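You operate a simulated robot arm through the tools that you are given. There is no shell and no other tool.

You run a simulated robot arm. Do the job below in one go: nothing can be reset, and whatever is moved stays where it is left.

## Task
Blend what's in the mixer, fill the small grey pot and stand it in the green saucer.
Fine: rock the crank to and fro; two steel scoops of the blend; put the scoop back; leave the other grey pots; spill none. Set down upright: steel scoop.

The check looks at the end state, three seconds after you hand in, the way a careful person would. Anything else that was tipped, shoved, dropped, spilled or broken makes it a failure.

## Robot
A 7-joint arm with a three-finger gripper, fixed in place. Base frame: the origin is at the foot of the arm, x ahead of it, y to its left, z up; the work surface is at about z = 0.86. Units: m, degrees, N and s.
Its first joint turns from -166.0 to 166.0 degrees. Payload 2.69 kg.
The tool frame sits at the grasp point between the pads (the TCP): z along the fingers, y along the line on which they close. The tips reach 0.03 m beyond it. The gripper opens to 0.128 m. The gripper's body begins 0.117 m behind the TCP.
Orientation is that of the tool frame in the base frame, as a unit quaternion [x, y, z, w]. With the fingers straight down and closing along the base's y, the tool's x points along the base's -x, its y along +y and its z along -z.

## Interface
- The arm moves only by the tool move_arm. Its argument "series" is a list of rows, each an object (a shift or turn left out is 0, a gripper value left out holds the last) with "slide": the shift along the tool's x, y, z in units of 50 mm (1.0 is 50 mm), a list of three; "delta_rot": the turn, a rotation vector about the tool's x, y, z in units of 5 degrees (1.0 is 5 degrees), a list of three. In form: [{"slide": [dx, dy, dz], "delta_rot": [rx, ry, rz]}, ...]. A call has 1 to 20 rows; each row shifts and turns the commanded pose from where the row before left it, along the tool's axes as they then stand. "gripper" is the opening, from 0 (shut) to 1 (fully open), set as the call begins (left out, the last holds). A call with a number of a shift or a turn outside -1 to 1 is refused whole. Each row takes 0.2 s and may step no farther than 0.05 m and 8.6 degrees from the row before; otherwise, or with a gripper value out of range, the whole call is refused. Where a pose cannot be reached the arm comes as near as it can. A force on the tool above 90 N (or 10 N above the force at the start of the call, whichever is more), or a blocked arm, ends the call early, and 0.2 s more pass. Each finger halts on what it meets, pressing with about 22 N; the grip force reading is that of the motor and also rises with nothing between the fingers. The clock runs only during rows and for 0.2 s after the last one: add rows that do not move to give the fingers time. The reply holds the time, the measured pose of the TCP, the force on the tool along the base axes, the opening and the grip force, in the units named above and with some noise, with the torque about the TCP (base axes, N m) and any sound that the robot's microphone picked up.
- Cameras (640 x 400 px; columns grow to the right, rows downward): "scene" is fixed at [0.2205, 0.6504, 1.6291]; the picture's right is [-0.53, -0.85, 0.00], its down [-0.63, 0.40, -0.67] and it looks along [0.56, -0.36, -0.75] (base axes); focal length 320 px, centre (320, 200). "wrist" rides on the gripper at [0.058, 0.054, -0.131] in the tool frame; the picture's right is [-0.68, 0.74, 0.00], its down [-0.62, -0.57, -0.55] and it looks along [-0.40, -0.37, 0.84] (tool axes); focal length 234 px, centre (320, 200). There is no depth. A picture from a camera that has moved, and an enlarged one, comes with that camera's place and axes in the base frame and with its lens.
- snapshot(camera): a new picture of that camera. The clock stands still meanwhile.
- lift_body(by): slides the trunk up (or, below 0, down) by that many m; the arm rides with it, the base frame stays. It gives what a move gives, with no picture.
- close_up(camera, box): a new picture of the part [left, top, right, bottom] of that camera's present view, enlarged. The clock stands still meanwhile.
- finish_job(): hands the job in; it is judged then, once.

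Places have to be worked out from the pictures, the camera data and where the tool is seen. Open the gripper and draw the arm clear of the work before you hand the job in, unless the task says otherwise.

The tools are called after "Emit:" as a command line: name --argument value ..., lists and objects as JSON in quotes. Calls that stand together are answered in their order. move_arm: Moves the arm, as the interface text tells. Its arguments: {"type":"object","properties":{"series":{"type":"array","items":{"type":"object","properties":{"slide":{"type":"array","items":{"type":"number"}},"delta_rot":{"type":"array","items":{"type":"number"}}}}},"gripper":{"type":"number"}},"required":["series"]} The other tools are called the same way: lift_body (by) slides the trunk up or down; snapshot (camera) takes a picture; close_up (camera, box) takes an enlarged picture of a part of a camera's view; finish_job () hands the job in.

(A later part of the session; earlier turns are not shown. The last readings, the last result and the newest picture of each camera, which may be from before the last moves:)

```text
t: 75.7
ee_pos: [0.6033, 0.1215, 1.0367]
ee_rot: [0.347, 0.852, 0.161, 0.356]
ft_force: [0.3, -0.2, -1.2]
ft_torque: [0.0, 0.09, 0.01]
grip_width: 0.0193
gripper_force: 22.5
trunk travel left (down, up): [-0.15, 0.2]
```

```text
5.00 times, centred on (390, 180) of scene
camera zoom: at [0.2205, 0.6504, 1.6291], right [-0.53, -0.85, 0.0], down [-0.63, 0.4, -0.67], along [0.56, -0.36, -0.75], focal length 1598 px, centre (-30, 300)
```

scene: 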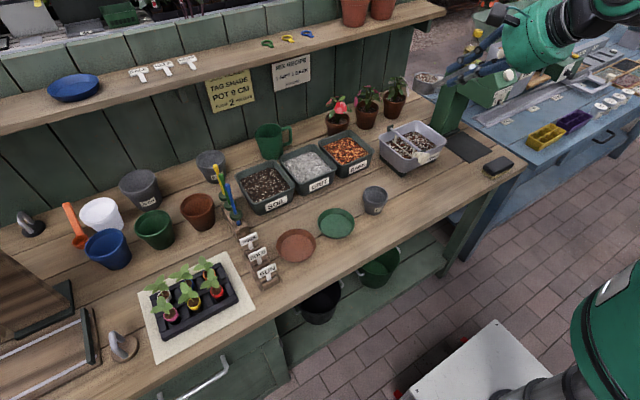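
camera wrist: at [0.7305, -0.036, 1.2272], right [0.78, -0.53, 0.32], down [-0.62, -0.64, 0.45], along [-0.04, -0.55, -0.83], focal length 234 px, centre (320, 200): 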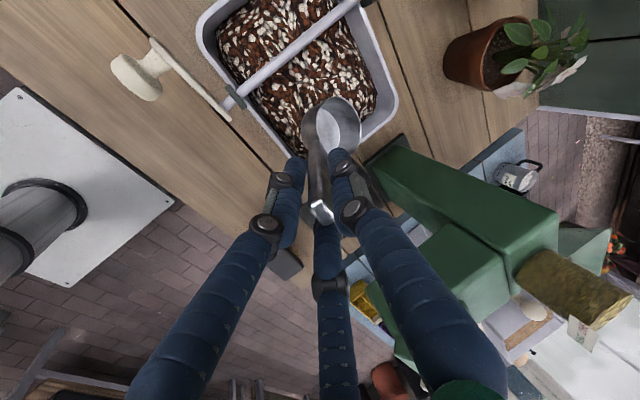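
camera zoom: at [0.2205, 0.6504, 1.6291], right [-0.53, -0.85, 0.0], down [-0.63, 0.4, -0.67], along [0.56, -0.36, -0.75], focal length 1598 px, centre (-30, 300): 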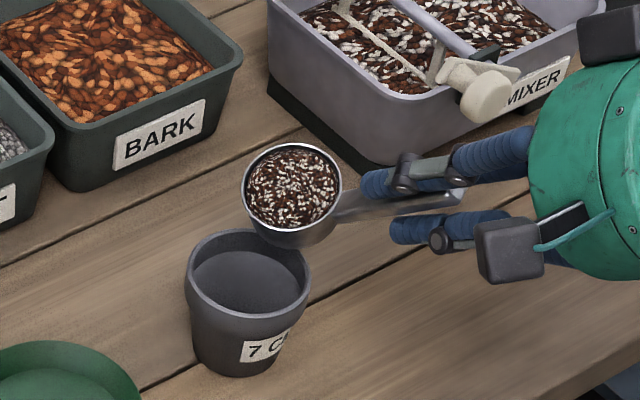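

The blend holds still at this tilt. I'll continue rolling to -70° while pitching the hand up slightly and easing left.

Emit:
move_arm --series '[{"slide": [0.035, 0.008, 0.01], "delta_rot": [-0.198, -0.198, -1]}, {"slide": [0.035, 0.01, 0.01], "delta_rot": [-0.18, -0.214, -1]}, {"slide": [0.033, 0.012, 0.01], "delta_rot": [-0.16, -0.229, -1]}, {"slide": [0.031, 0.015, 0.01], "delta_rot": [-0.14, -0.242, -1]}, {"slide": [0.03, 0.018, 0.01], "delta_rot": [-0.118, -0.254, -1]}, {"slide": [0.028, 0.02, 0.01], "delta_rot": [-0.096, -0.263, -1]}, {"slide": [0, 0, 0]}]'

Emit:
close_up --camera "wrist" --box '[180, 0, 420, 220]'

Emit:
close_up --camera "scene" --box '[350, 140, 430, 220]'

```text
t: 77.3
ee_pos: [0.6022, 0.1299, 1.0313]
ee_rot: [0.11, 0.882, 0.076, 0.452]
ft_force: [0.4, -0.1, -1.1]
ft_torque: [-0.02, 0.1, 0.01]
grip_width: 0.0192
gripper_force: 22.0
trunk travel left (down, up): [-0.15, 0.2]
```

```text
1.82 times, centred on (300, 110) of wrist
camera zoom: at [0.4684, 0.1933, 1.0756], right [0.48, 0.53, 0.7], down [-0.17, -0.73, 0.67], along [0.86, -0.44, -0.26], focal length 426 px, centre (356, 364)
```

zoom: 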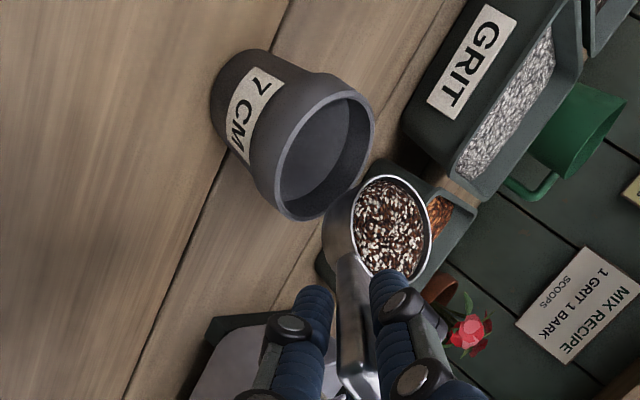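

```text
5.00 times, centred on (390, 180) of scene
camera zoom: at [0.2205, 0.6504, 1.6291], right [-0.53, -0.85, 0.0], down [-0.63, 0.4, -0.67], along [0.56, -0.36, -0.75], focal length 1598 px, centre (-30, 300)
```

zoom: 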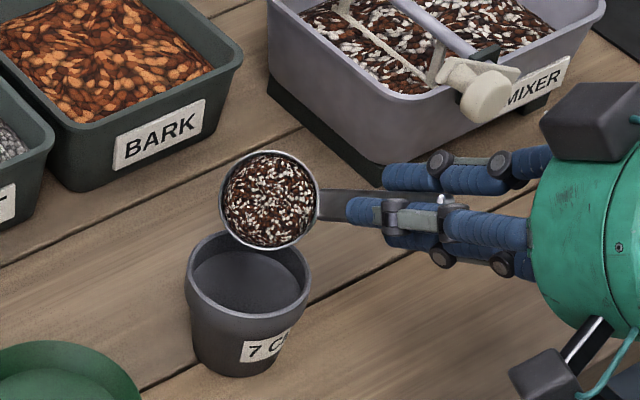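

The cup holds so far, and I compute its low lip at (0.678, 0.169, 0.960), right over the pot's centre. I'll keep rolling.

Emit:
move_arm --series '[{"slide": [0.035, 0.008, 0.009], "delta_rot": [-0.078, -0.29, -1]}, {"slide": [0.035, 0.008, 0.009], "delta_rot": [-0.052, -0.295, -1]}, {"slide": [0.035, 0.01, 0.009], "delta_rot": [-0.026, -0.299, -1]}, {"slide": [0.033, 0.012, 0.009], "delta_rot": [0, -0.3, -1]}, {"slide": [0.033, 0.014, 0.009], "delta_rot": [0.026, -0.299, -1]}, {"slide": [0, 0, 0]}]'

Emit:
close_up --camera "scene" --box '[350, 140, 430, 220]'

Emit:
close_up --camera "wrist" --box '[180, 0, 420, 220]'

```text
t: 78.7
ee_pos: [0.5982, 0.135, 1.0237]
ee_rot: [-0.081, 0.853, -0.025, 0.514]
ft_force: [0.1, -0.2, 0.9]
ft_torque: [-0.05, 0.11, -0.01]
grip_width: 0.0164
gripper_force: 21.6
trunk travel left (down, up): [-0.15, 0.2]
```

```text
5.00 times, centred on (390, 180) of scene
camera zoom: at [0.2205, 0.6504, 1.6291], right [-0.53, -0.85, 0.0], down [-0.63, 0.4, -0.67], along [0.56, -0.36, -0.75], focal length 1598 px, centre (-30, 300)
```

zoom: 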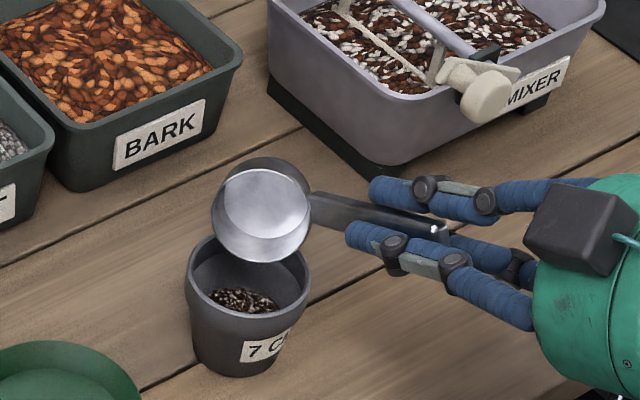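

```text
1.82 times, centred on (300, 110) of wrist
camera zoom: at [0.4498, 0.173, 1.0278], right [0.23, 0.84, 0.5], down [-0.14, -0.48, 0.87], along [0.96, -0.27, 0.01], focal length 426 px, centre (356, 364)
```

zoom: 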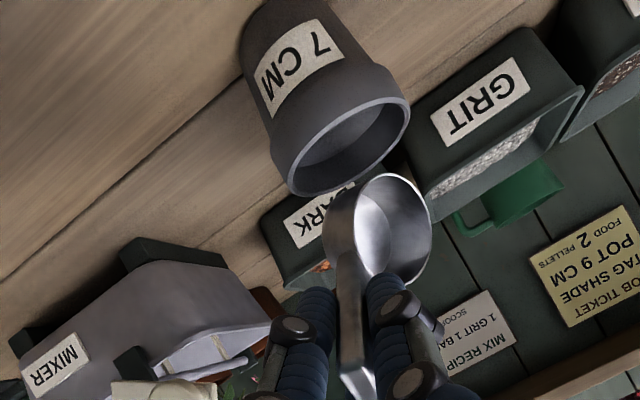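

The blend slid out of the cup into the pot. I'll check for spills and how it landed.

Emit:
close_up --camera "scene" --box '[365, 160, 405, 220]'

Emit:
snapshot --camera "wrist"

```text
6.67 times, centred on (385, 190) of scene
camera zoom: at [0.2205, 0.6504, 1.6291], right [-0.53, -0.85, 0.0], down [-0.63, 0.4, -0.67], along [0.56, -0.36, -0.75], focal length 2130 px, centre (-113, 267)
```

zoom: 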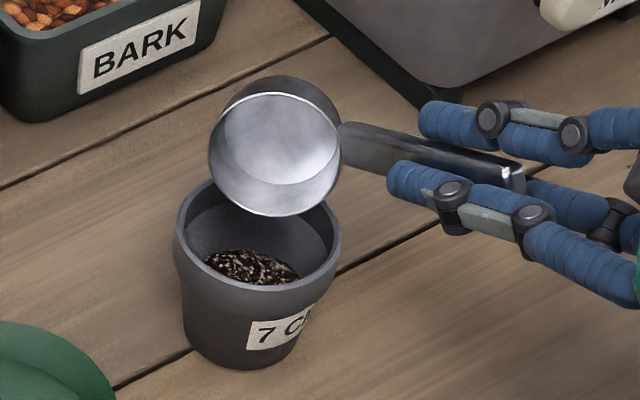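

```text
taken
camera wrist: at [0.4498, 0.173, 1.0278], right [0.23, 0.84, 0.5], down [-0.14, -0.48, 0.87], along [0.96, -0.27, 0.01], focal length 234 px, centre (320, 200)
```

wrist: 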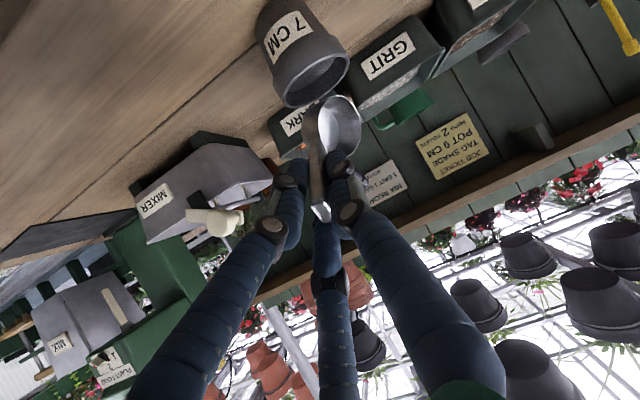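

The pour was clean: the cup is empty, the blend is in the pot and the table around it is clear. I'll unwind the same motion back to level.

Emit:
move_arm --series '[{"slide": [-0.033, -0.014, -0.009], "delta_rot": [-0.026, 0.299, 1]}, {"slide": [-0.033, -0.012, -0.009], "delta_rot": [0, 0.3, 1]}, {"slide": [-0.035, -0.01, -0.009], "delta_rot": [0.026, 0.299, 1]}, {"slide": [-0.035, -0.008, -0.009], "delta_rot": [0.052, 0.295, 1]}, {"slide": [-0.035, -0.008, -0.009], "delta_rot": [0.078, 0.29, 1]}, {"slide": [-0.028, -0.02, -0.01], "delta_rot": [0.096, 0.263, 1]}, {"slide": [-0.03, -0.018, -0.01], "delta_rot": [0.118, 0.254, 1]}, {"slide": [-0.031, -0.015, -0.01], "delta_rot": [0.14, 0.242, 1]}, {"slide": [-0.033, -0.012, -0.01], "delta_rot": [0.16, 0.229, 1]}, {"slide": [-0.035, -0.01, -0.01], "delta_rot": [0.18, 0.214, 1]}, {"slide": [-0.035, -0.008, -0.01], "delta_rot": [0.198, 0.198, 1]}, {"delta_rot": [0, 0, 1]}, {"delta_rot": [0, 0, 1]}, {"delta_rot": [0, 0, 1]}, {"delta_rot": [0, 0, 1]}, {"delta_rot": [0, 0, 1]}, {"delta_rot": [0, 0, 1]}, {"delta_rot": [0, 0, 1]}, {"delta_rot": [0, 0, 1]}, {"slide": [0, 0, 0]}]'

Emit:
close_up --camera "wrist" --box '[180, 0, 420, 220]'

Emit:
close_up --camera "scene" --box '[350, 140, 430, 220]'

```text
t: 82.9
ee_pos: [0.6019, 0.1228, 1.0376]
ee_rot: [0.618, 0.681, 0.275, 0.279]
ft_force: [0.2, 0.2, 0.3]
ft_torque: [0.01, 0.07, -0.03]
grip_width: 0.0148
gripper_force: 22.1
trunk travel left (down, up): [-0.15, 0.2]
```

```text
1.82 times, centred on (300, 110) of wrist
camera zoom: at [0.5405, 0.1821, 1.1659], right [0.56, -0.61, 0.56], down [-0.74, -0.68, 0.0], along [0.38, -0.41, -0.83], focal length 426 px, centre (356, 364)
```

zoom: 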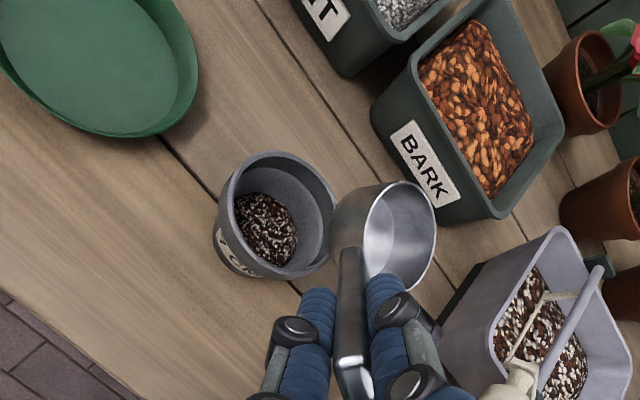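

```text
5.00 times, centred on (390, 180) of scene
camera zoom: at [0.2205, 0.6504, 1.6291], right [-0.53, -0.85, 0.0], down [-0.63, 0.4, -0.67], along [0.56, -0.36, -0.75], focal length 1598 px, centre (-30, 300)
```

zoom: 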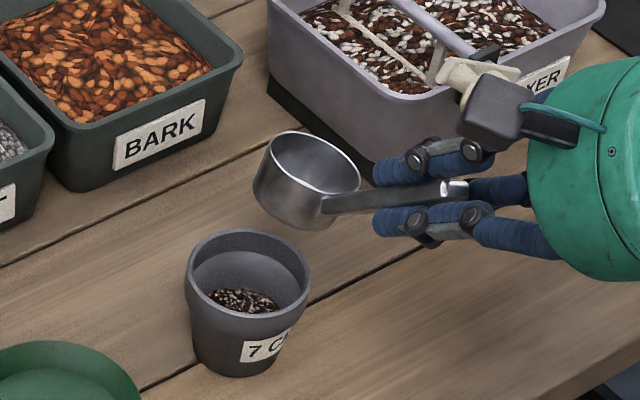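

The scoop has turned about 30° about its handle inside the jaws, settling on a flat face with the width now 14.8 mm, but it is still firmly held. I'll rise a little and roll the hand -30° to bring the cup level again.

Emit:
move_arm --series '[{"slide": [-0.02, 0.36, -0.345]}, {"slide": [-0.02, 0.36, -0.345]}, {"delta_rot": [0, 0, -1]}, {"delta_rot": [0, 0, -1]}, {"delta_rot": [0, 0, -1]}, {"delta_rot": [0, 0, -1]}, {"delta_rot": [0, 0, -1]}, {"delta_rot": [0, 0, -1]}, {"slide": [0, 0, 0]}]'

Emit:
close_up --camera "wrist" --box '[180, 0, 420, 220]'

Emit:
close_up --camera "scene" --box '[360, 120, 440, 200]'

```text
t: 84.9
ee_pos: [0.6031, 0.123, 1.0888]
ee_rot: [0.42, 0.819, 0.193, 0.34]
ft_force: [1.7, 0.0, 0.5]
ft_torque: [-0.02, 0.03, -0.03]
grip_width: 0.0024
gripper_force: 21.8
trunk travel left (down, up): [-0.15, 0.2]
```

```text
1.82 times, centred on (300, 110) of wrist
camera zoom: at [0.5145, 0.1978, 1.1892], right [0.69, -0.13, 0.71], down [-0.45, -0.84, 0.28], along [0.56, -0.52, -0.64], focal length 426 px, centre (356, 364)
```

zoom: 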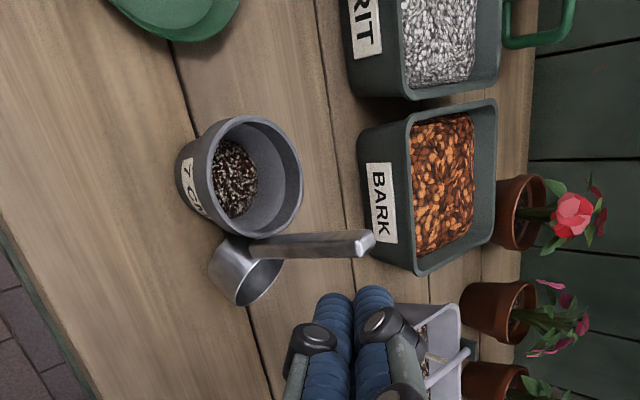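

```text
5.00 times, centred on (400, 160) of scene
camera zoom: at [0.2205, 0.6504, 1.6291], right [-0.53, -0.85, 0.0], down [-0.63, 0.4, -0.67], along [0.56, -0.36, -0.75], focal length 1598 px, centre (-80, 400)
```

zoom: 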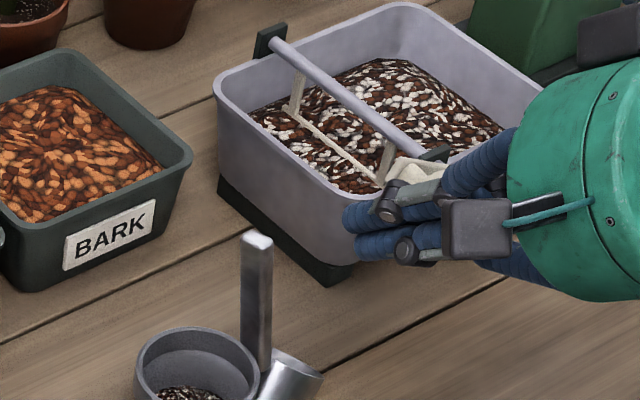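

The scoop slipped out of the jaws. It was empty, and it now rests beside the pot with its handle upwards; the pot is still standing. I'll look carefully before doing anything.

Emit:
close_up --camera "scene" --box '[350, 150, 430, 230]'

Emit:
close_up --camera "wrist" --box '[240, 50, 340, 170]'

Emit:
snapshot --camera "scene"

```text
5.00 times, centred on (390, 190) of scene
camera zoom: at [0.2205, 0.6504, 1.6291], right [-0.53, -0.85, 0.0], down [-0.63, 0.4, -0.67], along [0.56, -0.36, -0.75], focal length 1598 px, centre (-30, 250)
```

zoom: 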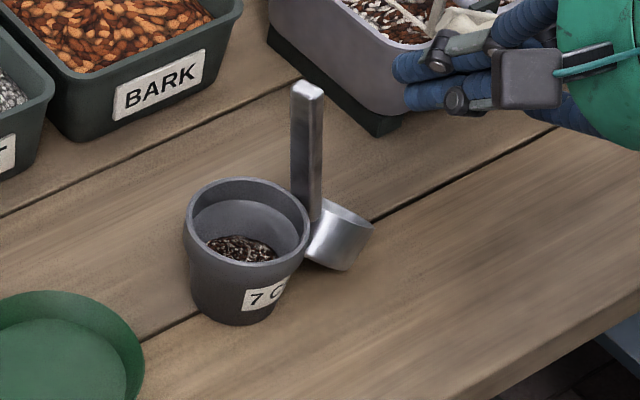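

```text
3.33 times, centred on (290, 110) of wrist
camera zoom: at [0.5145, 0.1978, 1.1892], right [0.69, -0.13, 0.71], down [-0.45, -0.84, 0.28], along [0.56, -0.52, -0.64], focal length 781 px, centre (420, 500)
```

zoom: 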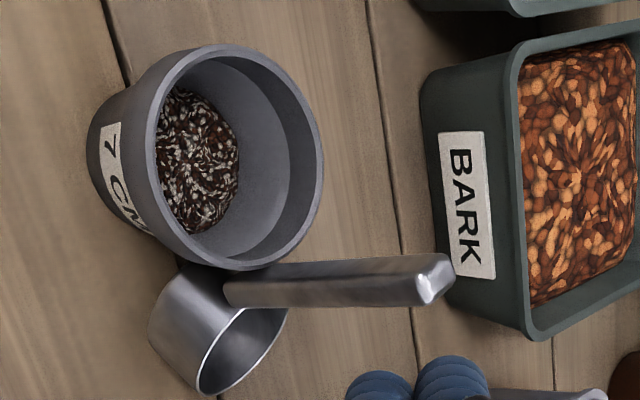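

```text
taken
```

scene: 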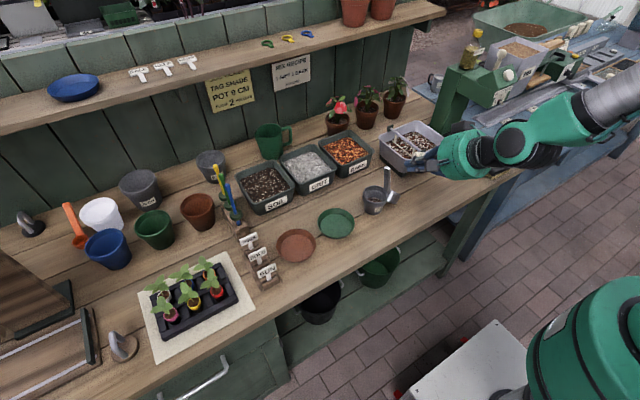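

The scoop leans with its handle upright against the pot's rim, at about (0.688, 0.128, 1.013). The pot hasn't moved and nothing is spilled. The flat bar seems to have squeezed out between two jaws, so I'll look closely at the bar's size and face directions to get a flush grip this time.

Emit:
close_up --camera "scene" --box '[375, 150, 415, 210]'

Emit:
close_up --camera "wrist" --box '[270, 100, 350, 160]'

```text
6.67 times, centred on (395, 180) of scene
camera zoom: at [0.2205, 0.6504, 1.6291], right [-0.53, -0.85, 0.0], down [-0.63, 0.4, -0.67], along [0.56, -0.36, -0.75], focal length 2130 px, centre (-180, 333)
```

zoom: 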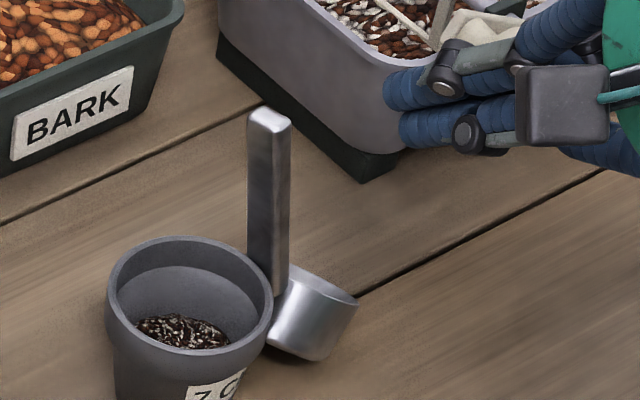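

```text
6.67 times, centred on (310, 130) of wrist
camera zoom: at [0.5145, 0.1978, 1.1892], right [0.69, -0.13, 0.71], down [-0.45, -0.84, 0.28], along [0.56, -0.52, -0.64], focal length 1561 px, centre (387, 667)
```

zoom: 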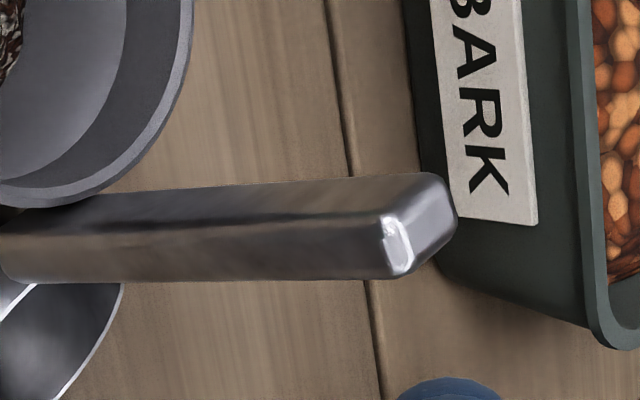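

I need the cup's exact lean before choosing a grip. This time I plan to pinch across the upright handle, with one finger against two, so it can't squeeze out. I'll zoom in on the cup.

Emit:
close_up --camera "scene" --box '[390, 186, 420, 208]'

Emit:
close_up --camera "wrist" --box '[260, 110, 310, 180]'

```text
16.00 times, centred on (405, 197) of scene
camera zoom: at [0.2205, 0.6504, 1.6291], right [-0.53, -0.85, 0.0], down [-0.63, 0.4, -0.67], along [0.56, -0.36, -0.75], focal length 5112 px, centre (-1040, 248)
```

zoom: 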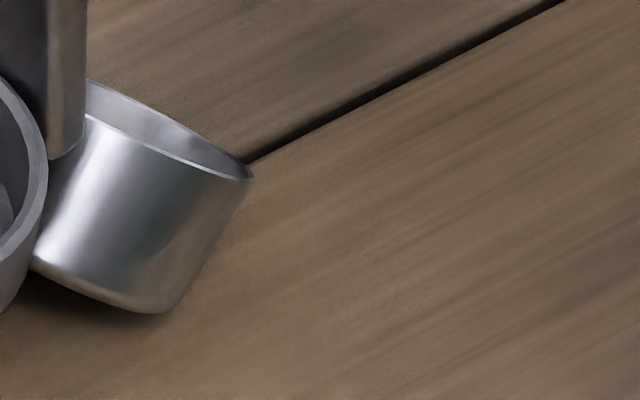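

```text
5.71 times, centred on (285, 145) of wrist
camera zoom: at [0.5145, 0.1978, 1.1892], right [0.69, -0.13, 0.71], down [-0.45, -0.84, 0.28], along [0.56, -0.52, -0.64], focal length 1338 px, centre (520, 514)
```

zoom: 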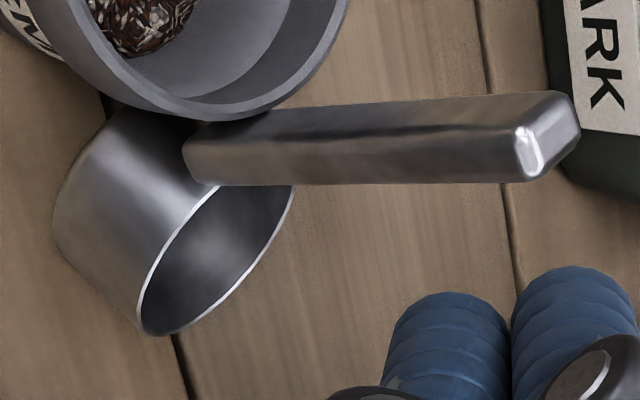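

Analysing both views, the cup leans 37° towards -y and the handle is nearly vertical. So I'll pinch the upright handle crosswise with the tool horizontal: one finger on the left, two on the right. After that, a plain roll of the hand levels the cup or tips it. First I'll open and pitch up to horizontal.

Emit:
move_arm --series '[{"delta_rot": [-0.866, -0.5, 0]}, {"delta_rot": [-0.866, -0.5, 0]}, {"delta_rot": [-0.866, -0.5, 0]}, {"delta_rot": [-0.866, -0.5, 0]}, {"delta_rot": [-0.866, -0.5, 0]}, {"delta_rot": [-0.866, -0.5, 0]}, {"delta_rot": [-0.866, -0.5, 0]}, {"delta_rot": [-0.866, -0.5, 0]}, {"slide": [0, 0, 0]}]' --gripper 0.5

Emit:
move_arm --series '[{"delta_rot": [0, 0, -1]}, {"delta_rot": [0, 0, -1]}, {"delta_rot": [0, 0, -1]}, {"delta_rot": [0, 0, -1]}, {"delta_rot": [0, 0, -1]}, {"delta_rot": [0, 0, -1]}, {"delta_rot": [0, 0, -1]}, {"delta_rot": [0, 0, -1]}, {"delta_rot": [0, 0, -1]}, {"delta_rot": [0, 0, -1]}, {"delta_rot": [0, 0, -1]}, {"delta_rot": [0, 0, -1]}, {"delta_rot": [0, 0, -1]}, {"delta_rot": [0, 0, -0.5]}, {"slide": [0, 0, 0]}]'

Emit:
snapshot --camera "wrist"

Emit:
close_up --camera "scene" --box '[350, 130, 450, 230]'

```text
t: 86.9
ee_pos: [0.6033, 0.1224, 1.0885]
ee_rot: [0.328, 0.653, 0.352, 0.585]
ft_force: [0.4, -0.4, 0.5]
ft_torque: [0.01, -0.02, 0.0]
grip_width: 0.0641
gripper_force: 0.0
trunk travel left (down, up): [-0.15, 0.2]
```

```text
t: 90.1
ee_pos: [0.6039, 0.1228, 1.0879]
ee_rot: [-0.092, 0.726, -0.033, 0.681]
ft_force: [-0.3, 0.8, 0.4]
ft_torque: [0.01, -0.01, 0.0]
grip_width: 0.064
gripper_force: 0.1
trunk travel left (down, up): [-0.15, 0.2]
```

```text
taken
camera wrist: at [0.4651, 0.1554, 1.0314], right [-0.03, 0.84, 0.54], down [-0.46, -0.49, 0.74], along [0.89, -0.23, 0.4], focal length 234 px, centre (320, 200)
```

wrist: 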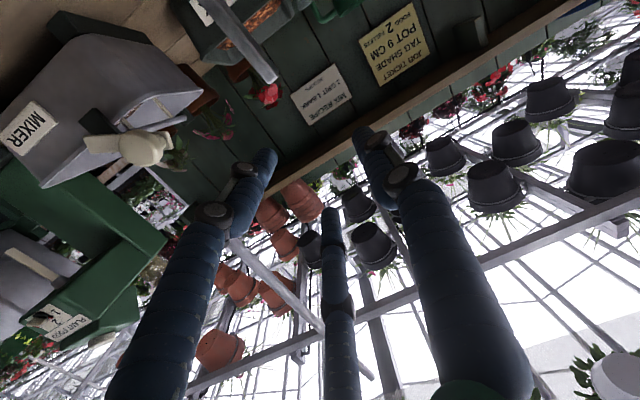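

```text
4.00 times, centred on (400, 180) of scene
camera zoom: at [0.2205, 0.6504, 1.6291], right [-0.53, -0.85, 0.0], down [-0.63, 0.4, -0.67], along [0.56, -0.36, -0.75], focal length 1278 px, centre (0, 280)
```

zoom: 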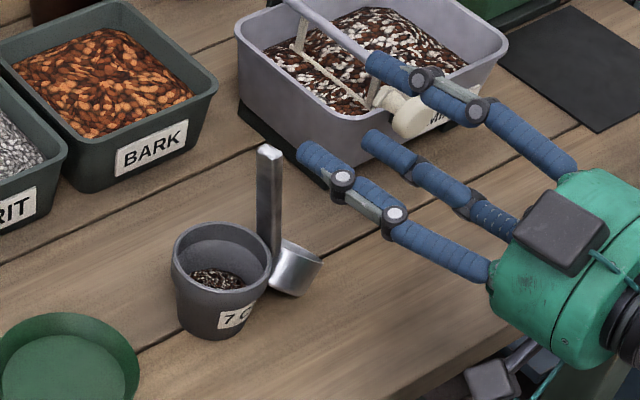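

The scoop is still resting in place. I'll lower to z 0.98 behind the handle and check the alignment.

Emit:
move_arm --series '[{"slide": [0.703, 0.128, 0.092]}, {"slide": [0.703, 0.128, 0.092]}, {"slide": [0.703, 0.128, 0.092]}, {"slide": [0, 0, 0]}]'

Emit:
snapshot --camera "wrist"

Emit:
close_up --camera "scene" --box '[350, 140, 450, 240]'

```text
t: 91.1
ee_pos: [0.6102, 0.1253, 0.9797]
ee_rot: [-0.092, 0.725, -0.031, 0.681]
ft_force: [1.3, -0.1, -0.2]
ft_torque: [0.02, -0.02, -0.02]
grip_width: 0.0642
gripper_force: 0.0
trunk travel left (down, up): [-0.15, 0.2]
```

```text
taken
camera wrist: at [0.4709, 0.158, 0.9231], right [-0.03, 0.84, 0.54], down [-0.46, -0.49, 0.74], along [0.89, -0.23, 0.4], focal length 234 px, centre (320, 200)
```

wrist: 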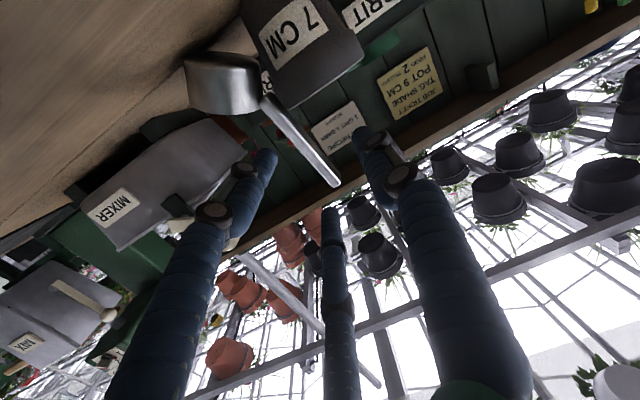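

```text
4.00 times, centred on (400, 190) of scene
camera zoom: at [0.2205, 0.6504, 1.6291], right [-0.53, -0.85, 0.0], down [-0.63, 0.4, -0.67], along [0.56, -0.36, -0.75], focal length 1278 px, centre (0, 240)
```

zoom: 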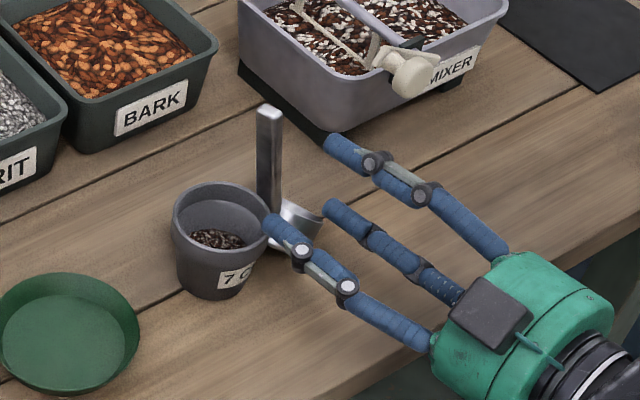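

The handle lies exactly between the single finger and the pair. I'll advance 75 mm so it sits at the TCP.

Emit:
move_arm --series '[{"slide": [-0.02, -0.041, 0.373]}, {"slide": [-0.02, -0.041, 0.373]}, {"slide": [-0.02, -0.041, 0.373]}, {"slide": [-0.02, -0.041, 0.373]}, {"slide": [0, 0, 0]}]'

Emit:
snapshot --camera "wrist"

Emit:
close_up --camera "scene" --box '[350, 140, 450, 240]'

```text
t: 92.3
ee_pos: [0.6834, 0.1212, 0.9806]
ee_rot: [-0.092, 0.726, -0.032, 0.681]
ft_force: [0.1, -0.7, -0.2]
ft_torque: [-0.02, -0.01, -0.01]
grip_width: 0.064
gripper_force: 0.0
trunk travel left (down, up): [-0.15, 0.2]
```

```text
taken
camera wrist: at [0.5459, 0.1535, 0.924], right [-0.03, 0.84, 0.54], down [-0.46, -0.49, 0.74], along [0.89, -0.23, 0.4], focal length 234 px, centre (320, 200)
```

wrist: 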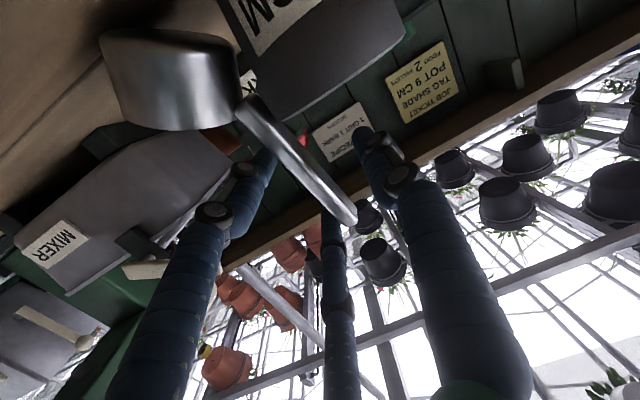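

```text
4.00 times, centred on (400, 190) of scene
camera zoom: at [0.2205, 0.6504, 1.6291], right [-0.53, -0.85, 0.0], down [-0.63, 0.4, -0.67], along [0.56, -0.36, -0.75], focal length 1278 px, centre (0, 240)
```

zoom: 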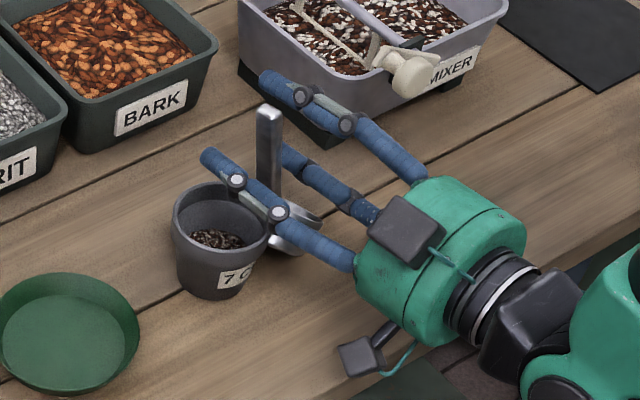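

The handle is centred between the fingers. I'll close on it.

Emit:
move_arm --series '[{"slide": [0, 0, 0]}, {"slide": [0, 0, 0]}, {"slide": [0, 0, 0]}, {"slide": [0, 0, 0]}]' --gripper 0

Emit:
snapshot --camera "wrist"

Emit:
close_up --camera "scene" --box '[360, 150, 430, 220]'

```text
t: 93.3
ee_pos: [0.6839, 0.121, 0.9803]
ee_rot: [-0.091, 0.726, -0.033, 0.681]
ft_force: [0.3, 0.2, 0.2]
ft_torque: [0.01, 0.01, -0.01]
grip_width: 0.0192
gripper_force: 22.0
trunk travel left (down, up): [-0.15, 0.2]
```

```text
taken
camera wrist: at [0.5456, 0.1536, 0.9241], right [-0.03, 0.84, 0.54], down [-0.46, -0.49, 0.74], along [0.89, -0.23, 0.4], focal length 234 px, centre (320, 200)
```

wrist: 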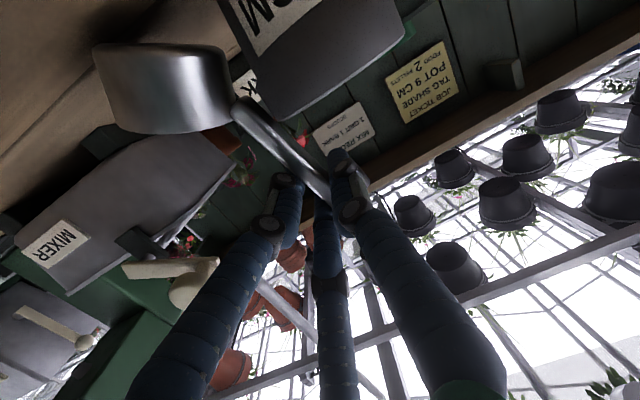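

```text
5.71 times, centred on (395, 185) of scene
camera zoom: at [0.2205, 0.6504, 1.6291], right [-0.53, -0.85, 0.0], down [-0.63, 0.4, -0.67], along [0.56, -0.36, -0.75], focal length 1826 px, centre (-109, 286)
```

zoom: 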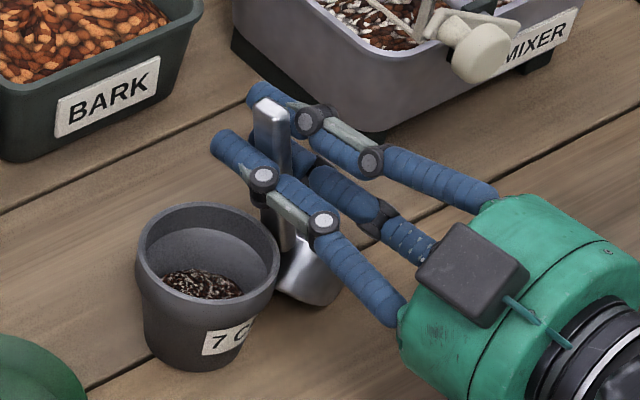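

I'm closed on it with 22 N. I'll lift slowly and slightly away from the pot to test the hold.

Emit:
move_arm --series '[{"slide": [-0.13, -0.04, -0.01]}, {"slide": [-0.2, -0.06, -0.02]}, {"slide": [-0.3, -0.07, -0.02]}, {"slide": [-0.3, -0.07, -0.02]}, {"slide": [0, 0, 0]}, {"slide": [0, 0, 0]}]'

Emit:
snapshot --camera "wrist"

Emit:
close_up --camera "scene" --box '[360, 140, 430, 210]'

```text
t: 94.7
ee_pos: [0.6851, 0.1189, 1.028]
ee_rot: [-0.091, 0.726, -0.032, 0.681]
ft_force: [0.2, 0.4, -0.8]
ft_torque: [0.01, -0.02, 0.01]
grip_width: 0.0192
gripper_force: 22.3
trunk travel left (down, up): [-0.15, 0.2]
```

```text
taken
camera wrist: at [0.546, 0.1507, 0.9717], right [-0.03, 0.84, 0.54], down [-0.46, -0.49, 0.74], along [0.89, -0.23, 0.4], focal length 234 px, centre (320, 200)
```

wrist: 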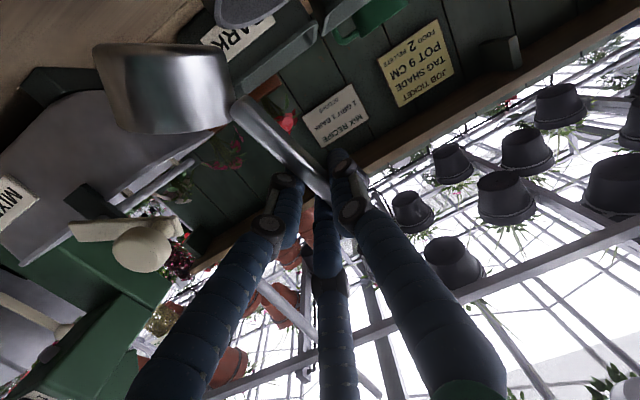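

```text
5.71 times, centred on (395, 175) of scene
camera zoom: at [0.2205, 0.6504, 1.6291], right [-0.53, -0.85, 0.0], down [-0.63, 0.4, -0.67], along [0.56, -0.36, -0.75], focal length 1826 px, centre (-109, 343)
```

zoom: 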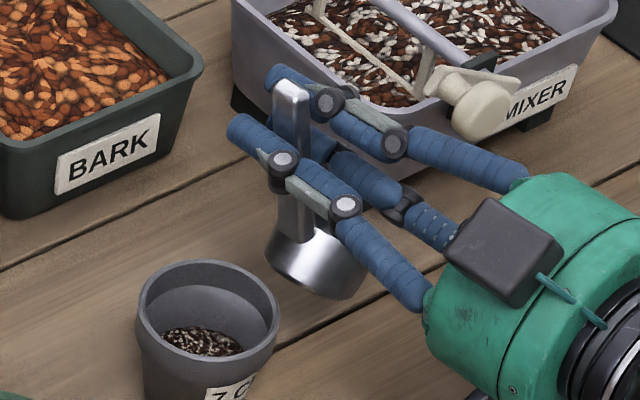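

The hold is solid with the width unchanged. I'll rise clear and carry the scoop over the right half of the tub, keeping the same attitude with the cup leaning 37° to the right.

Emit:
move_arm --series '[{"slide": [-0.6, -0.106, -0.044]}, {"slide": [-0.6, -0.106, -0.044]}, {"slide": [-0.6, -0.106, -0.044]}, {"slide": [-0.6, -0.106, -0.044]}, {"slide": [0.107, -0.713, 0.27]}, {"slide": [0.107, -0.713, 0.27]}, {"slide": [0.107, -0.713, 0.27]}, {"slide": [0.107, -0.713, 0.27]}, {"slide": [0.107, -0.713, 0.27]}, {"slide": [0.107, -0.713, 0.27]}, {"slide": [0, 0, 0]}]'

Emit:
snapshot --camera "wrist"

Emit:
close_up --camera "scene" --box '[360, 80, 480, 190]'

```text
t: 97.1
ee_pos: [0.7821, -0.0916, 1.1504]
ee_rot: [-0.091, 0.726, -0.032, 0.681]
ft_force: [-0.5, 0.1, -0.7]
ft_torque: [0.01, -0.03, 0.08]
grip_width: 0.0191
gripper_force: 22.1
trunk travel left (down, up): [-0.15, 0.2]
```

```text
taken
camera wrist: at [0.6439, -0.0587, 1.0944], right [-0.03, 0.84, 0.54], down [-0.46, -0.49, 0.74], along [0.89, -0.23, 0.4], focal length 234 px, centre (320, 200)
```

wrist: 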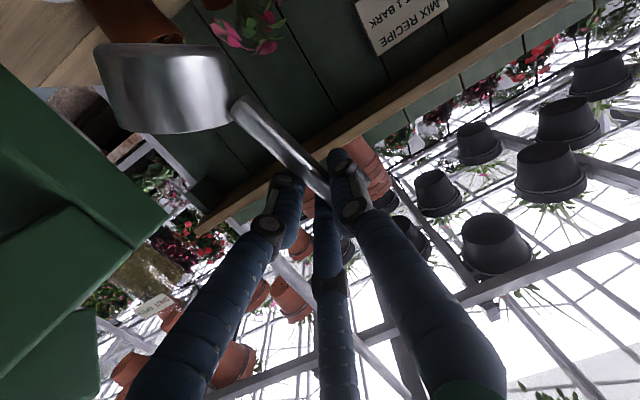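

```text
3.64 times, centred on (420, 135) of scene
camera zoom: at [0.2205, 0.6504, 1.6291], right [-0.53, -0.85, 0.0], down [-0.63, 0.4, -0.67], along [0.56, -0.36, -0.75], focal length 1162 px, centre (-44, 436)
```

zoom: 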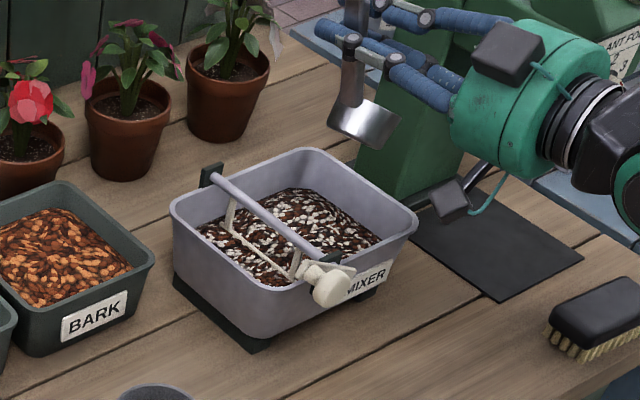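

The cup is where I computed, over the right half of the mix. I'll lower 0.10 m and check clearances before the dip.

Emit:
move_arm --series '[{"slide": [0.331, 0.058, 0.031]}, {"slide": [0.331, 0.058, 0.031]}, {"slide": [0.331, 0.058, 0.031]}, {"slide": [0.331, 0.058, 0.031]}, {"slide": [0.331, 0.058, 0.031]}, {"slide": [0.331, 0.058, 0.031]}, {"slide": [0, 0, 0]}]'

Emit:
close_up --camera "scene" --box '[360, 90, 460, 190]'

Emit:
snapshot --camera "wrist"

```text
t: 98.7
ee_pos: [0.7851, -0.0915, 1.0506]
ee_rot: [-0.091, 0.726, -0.032, 0.681]
ft_force: [-0.2, -0.9, -0.7]
ft_torque: [0.0, 0.0, -0.01]
grip_width: 0.019
gripper_force: 22.1
trunk travel left (down, up): [-0.15, 0.2]
```

```text
4.00 times, centred on (410, 140) of scene
camera zoom: at [0.2205, 0.6504, 1.6291], right [-0.53, -0.85, 0.0], down [-0.63, 0.4, -0.67], along [0.56, -0.36, -0.75], focal length 1278 px, centre (-40, 440)
```

zoom: 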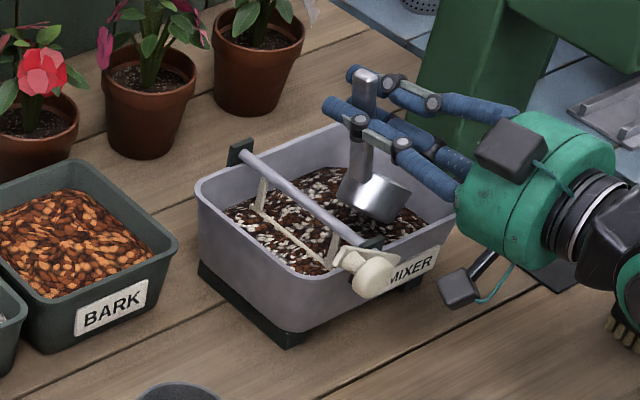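

```text
taken
camera wrist: at [0.6474, -0.0588, 0.9934], right [-0.03, 0.84, 0.54], down [-0.46, -0.49, 0.74], along [0.89, -0.23, 0.4], focal length 234 px, centre (320, 200)
```

wrist: 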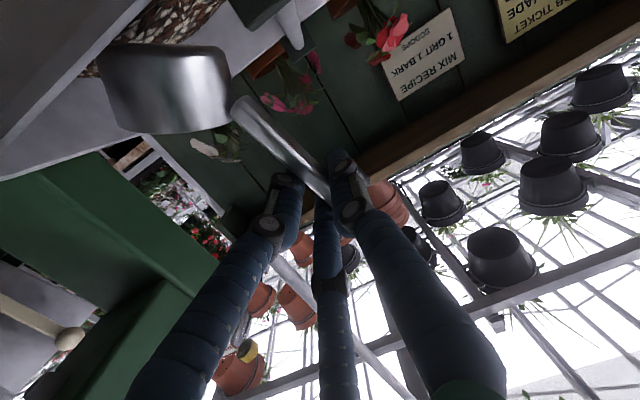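

Clearances look fine. I'll dip the last 36 mm into the blend.

Emit:
move_arm --series '[{"slide": [0.235, 0.041, 0.022]}, {"slide": [0.235, 0.041, 0.022]}, {"slide": [0.235, 0.041, 0.022]}, {"slide": [0, 0, 0]}]'

Emit:
close_up --camera "scene" --box '[380, 110, 450, 180]'

Emit:
snapshot --camera "wrist"

```text
t: 99.7
ee_pos: [0.7852, -0.0919, 1.0117]
ee_rot: [-0.092, 0.726, -0.032, 0.681]
ft_force: [0.5, -0.2, -1.7]
ft_torque: [0.02, 0.0, -0.03]
grip_width: 0.019
gripper_force: 22.4
trunk travel left (down, up): [-0.15, 0.2]
```

```text
5.71 times, centred on (415, 145) of scene
camera zoom: at [0.2205, 0.6504, 1.6291], right [-0.53, -0.85, 0.0], down [-0.63, 0.4, -0.67], along [0.56, -0.36, -0.75], focal length 1826 px, centre (-223, 514)
```

zoom: 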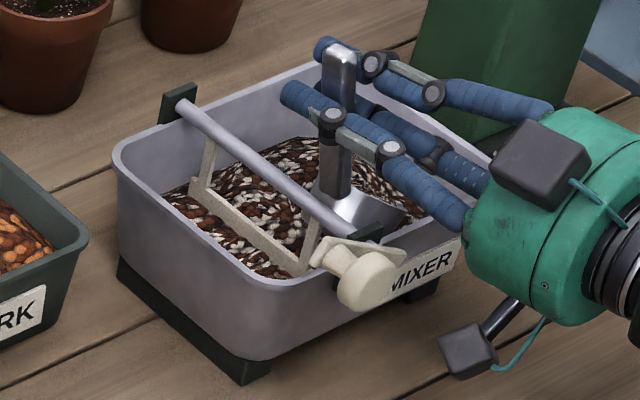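

```text
taken
camera wrist: at [0.6473, -0.0586, 0.9556], right [-0.03, 0.84, 0.54], down [-0.46, -0.49, 0.74], along [0.89, -0.23, 0.4], focal length 234 px, centre (320, 200)
```

wrist: 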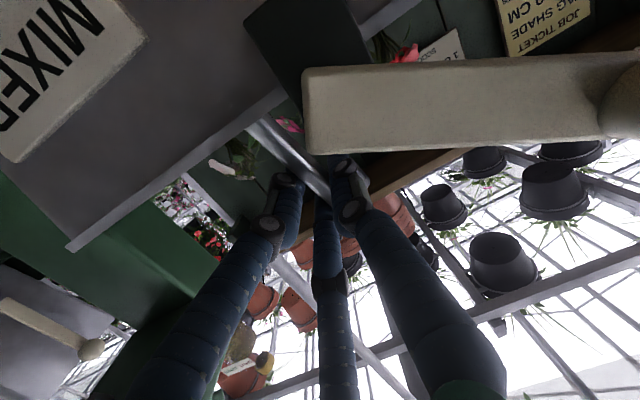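

The cup is mostly submerged, with its right lip under. I'll press 6 mm deeper, then lift out at the same attitude to see the fill.

Emit:
move_arm --series '[{"slide": [0.118, 0.02, 0.01]}, {"slide": [0, 0, 0]}, {"slide": [-0.331, -0.058, -0.031]}, {"slide": [-0.331, -0.058, -0.031]}, {"slide": [-0.4, -0.07, -0.037]}, {"slide": [-0.4, -0.07, -0.037]}, {"slide": [-0.4, -0.07, -0.037]}, {"slide": [-0.4, -0.07, -0.037]}, {"slide": [-0.4, -0.07, -0.037]}, {"slide": [0, 0, 0]}]'

Emit:
close_up --camera "scene" --box '[370, 80, 470, 180]'

```text
t: 101.9
ee_pos: [0.784, -0.0915, 1.1425]
ee_rot: [-0.091, 0.726, -0.032, 0.681]
ft_force: [-0.2, -0.1, -1.5]
ft_torque: [0.01, 0.02, -0.03]
grip_width: 0.0193
gripper_force: 21.9
trunk travel left (down, up): [-0.15, 0.2]
```

```text
4.00 times, centred on (420, 130) of scene
camera zoom: at [0.2205, 0.6504, 1.6291], right [-0.53, -0.85, 0.0], down [-0.63, 0.4, -0.67], along [0.56, -0.36, -0.75], focal length 1278 px, centre (-80, 480)
```

zoom: 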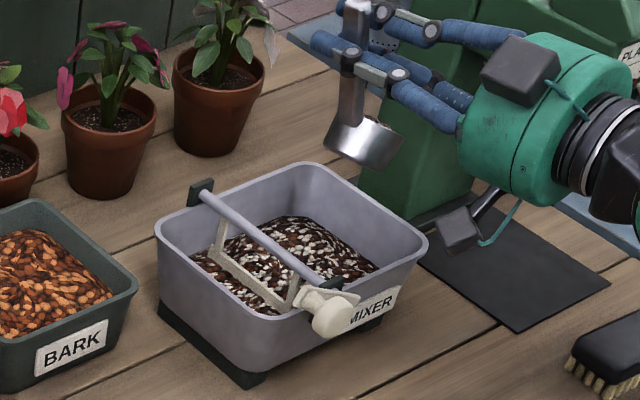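

The tub's level dropped and blend shows at the cup's mouth. I'll shift a little left so the cup stays over the tub, roll to level, and check how full it is.

Emit:
move_arm --series '[{"slide": [-0.18, 0.9, 0.07]}, {"delta_rot": [0, 0, -1]}, {"delta_rot": [0, 0, -1]}, {"delta_rot": [0, 0, -1]}, {"delta_rot": [0, 0, -1]}, {"delta_rot": [0, 0, -1]}, {"delta_rot": [0, 0, -1]}, {"delta_rot": [0, 0, -1]}, {"slide": [0, 0, 0]}]'

Emit:
close_up --camera "scene" --box '[370, 80, 470, 180]'

```text
t: 103.9
ee_pos: [0.7829, -0.0455, 1.1434]
ee_rot: [-0.306, 0.664, -0.236, 0.64]
ft_force: [0.7, -0.4, -0.9]
ft_torque: [0.06, 0.01, -0.02]
grip_width: 0.0192
gripper_force: 22.4
trunk travel left (down, up): [-0.15, 0.2]
```

```text
4.00 times, centred on (420, 130) of scene
camera zoom: at [0.2205, 0.6504, 1.6291], right [-0.53, -0.85, 0.0], down [-0.63, 0.4, -0.67], along [0.56, -0.36, -0.75], focal length 1278 px, centre (-80, 480)
```

zoom: 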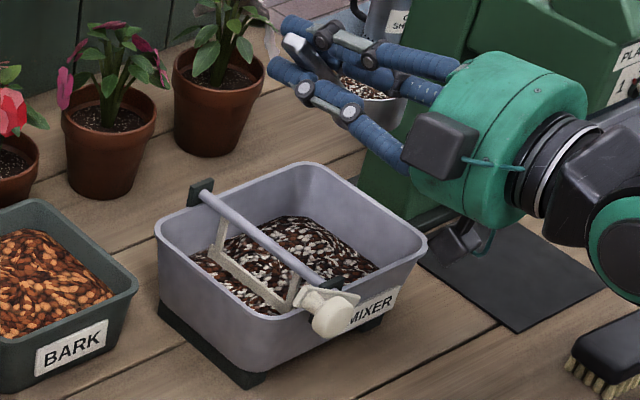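

Blend is visible in the now-level cup. One closer look to judge how full it is.

Emit:
close_up --camera "scene" --box '[400, 88, 440, 118]'

```text
13.33 times, centred on (420, 103) of scene
camera zoom: at [0.2205, 0.6504, 1.6291], right [-0.53, -0.85, 0.0], down [-0.63, 0.4, -0.67], along [0.56, -0.36, -0.75], focal length 4260 px, centre (-1013, 1493)
```

zoom: 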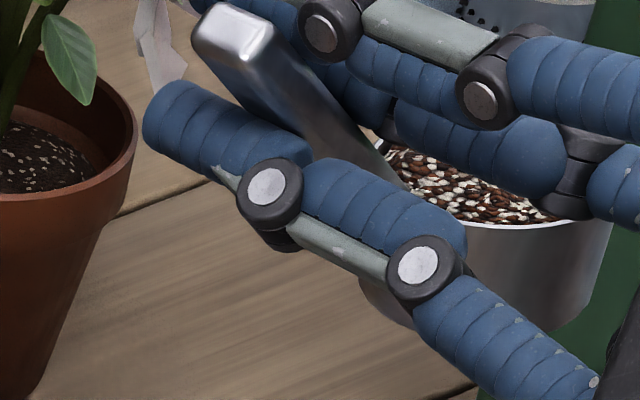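

The cup is full to near the rim. I'll carry it level to above and left of the pot, then roll back 45°, which is still a safe holding tilt. The tipping lip will be above the pot.

Emit:
move_arm --series '[{"slide": [-0.529, 0.55, -0.209]}, {"slide": [-0.529, 0.55, -0.209]}, {"slide": [-0.529, 0.55, -0.209]}, {"slide": [-0.529, 0.55, -0.209]}, {"slide": [-0.529, 0.55, -0.209]}, {"slide": [-0.529, 0.55, -0.209]}, {"slide": [-0.529, 0.55, -0.209]}, {"slide": [0, 0, 0]}]'

Emit:
close_up --camera "scene" --box '[320, 110, 440, 230]'

Emit:
snapshot --camera "wrist"

```text
t: 105.7
ee_pos: [0.6872, 0.2163, 1.1445]
ee_rot: [-0.305, 0.665, -0.236, 0.64]
ft_force: [0.8, 0.5, -1.3]
ft_torque: [0.09, 0.01, -0.03]
grip_width: 0.0195
gripper_force: 21.9
trunk travel left (down, up): [-0.15, 0.2]
```

```text
3.33 times, centred on (380, 170) of scene
camera zoom: at [0.2205, 0.6504, 1.6291], right [-0.53, -0.85, 0.0], down [-0.63, 0.4, -0.67], along [0.56, -0.36, -0.75], focal length 1065 px, centre (120, 300)
```

zoom: 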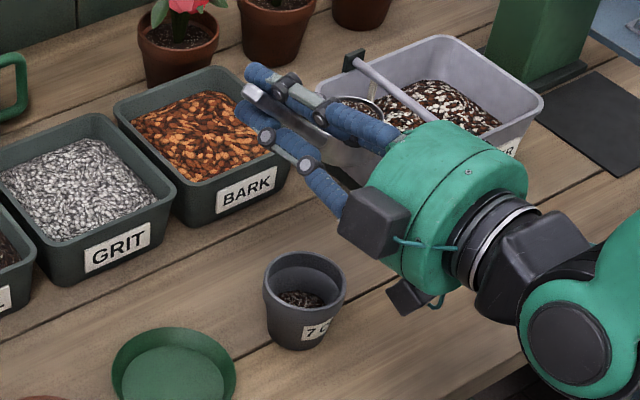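

```text
taken
camera wrist: at [0.5529, 0.2025, 1.0745], right [-0.08, 1.0, -0.04], down [-0.49, 0.0, 0.87], along [0.87, 0.09, 0.49], focal length 234 px, centre (320, 200)
```

wrist: 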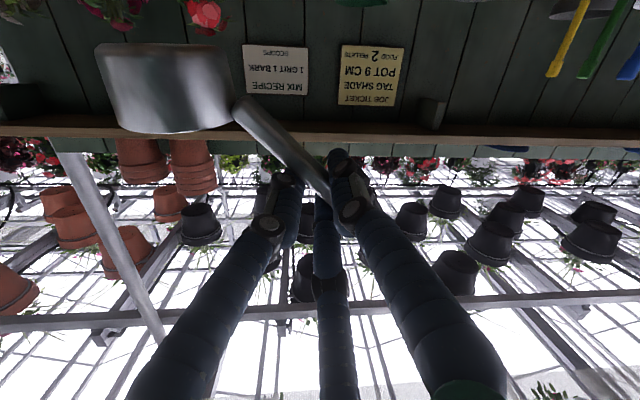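

The load is steady and level. I'll lower 60 mm, then roll 45°, so the cup leans 47° right over the pot.

Emit:
move_arm --series '[{"slide": [0.495, 0.35, 0.053]}, {"slide": [0.495, 0.35, 0.053]}, {"delta_rot": [0, 0, 1]}, {"delta_rot": [0, 0, 1]}, {"delta_rot": [0, 0, 1]}, {"delta_rot": [0, 0, 1]}, {"delta_rot": [0, 0, 1]}, {"delta_rot": [0, 0, 1]}, {"delta_rot": [0, 0, 1]}, {"slide": [0, 0, 0]}]'

Emit:
close_up --camera "scene" --box '[340, 130, 440, 230]'

Emit:
snapshot --camera "wrist"

```text
t: 107.9
ee_pos: [0.6904, 0.2047, 1.0843]
ee_rot: [-0.091, 0.726, -0.032, 0.681]
ft_force: [0.4, -0.2, -1.6]
ft_torque: [0.03, 0.0, 0.01]
grip_width: 0.019
gripper_force: 22.4
trunk travel left (down, up): [-0.15, 0.2]
```

```text
4.00 times, centred on (390, 180) of scene
camera zoom: at [0.2205, 0.6504, 1.6291], right [-0.53, -0.85, 0.0], down [-0.63, 0.4, -0.67], along [0.56, -0.36, -0.75], focal length 1278 px, centre (40, 280)
```

zoom: 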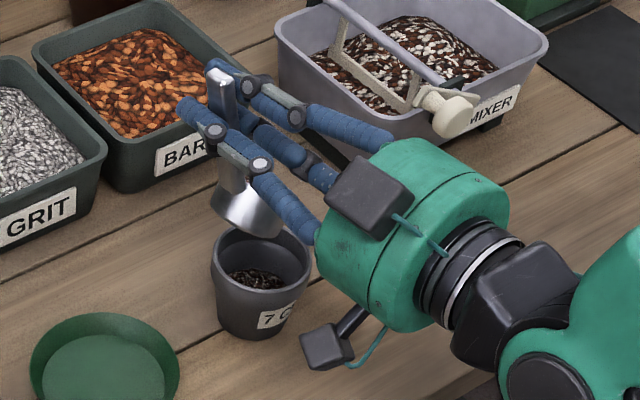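

```text
taken
camera wrist: at [0.5528, 0.2379, 1.0274], right [-0.03, 0.84, 0.54], down [-0.46, -0.49, 0.74], along [0.89, -0.23, 0.4], focal length 234 px, centre (320, 200)
```

wrist: 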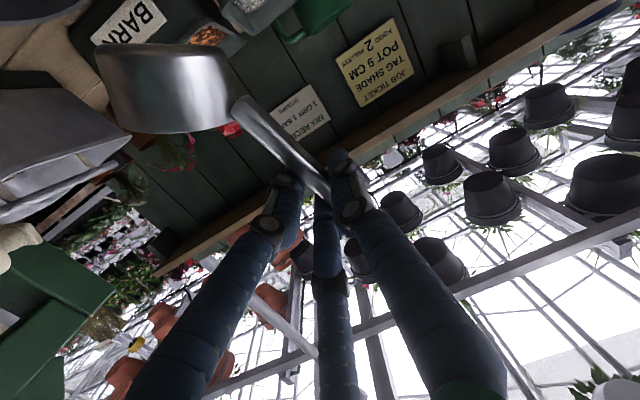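

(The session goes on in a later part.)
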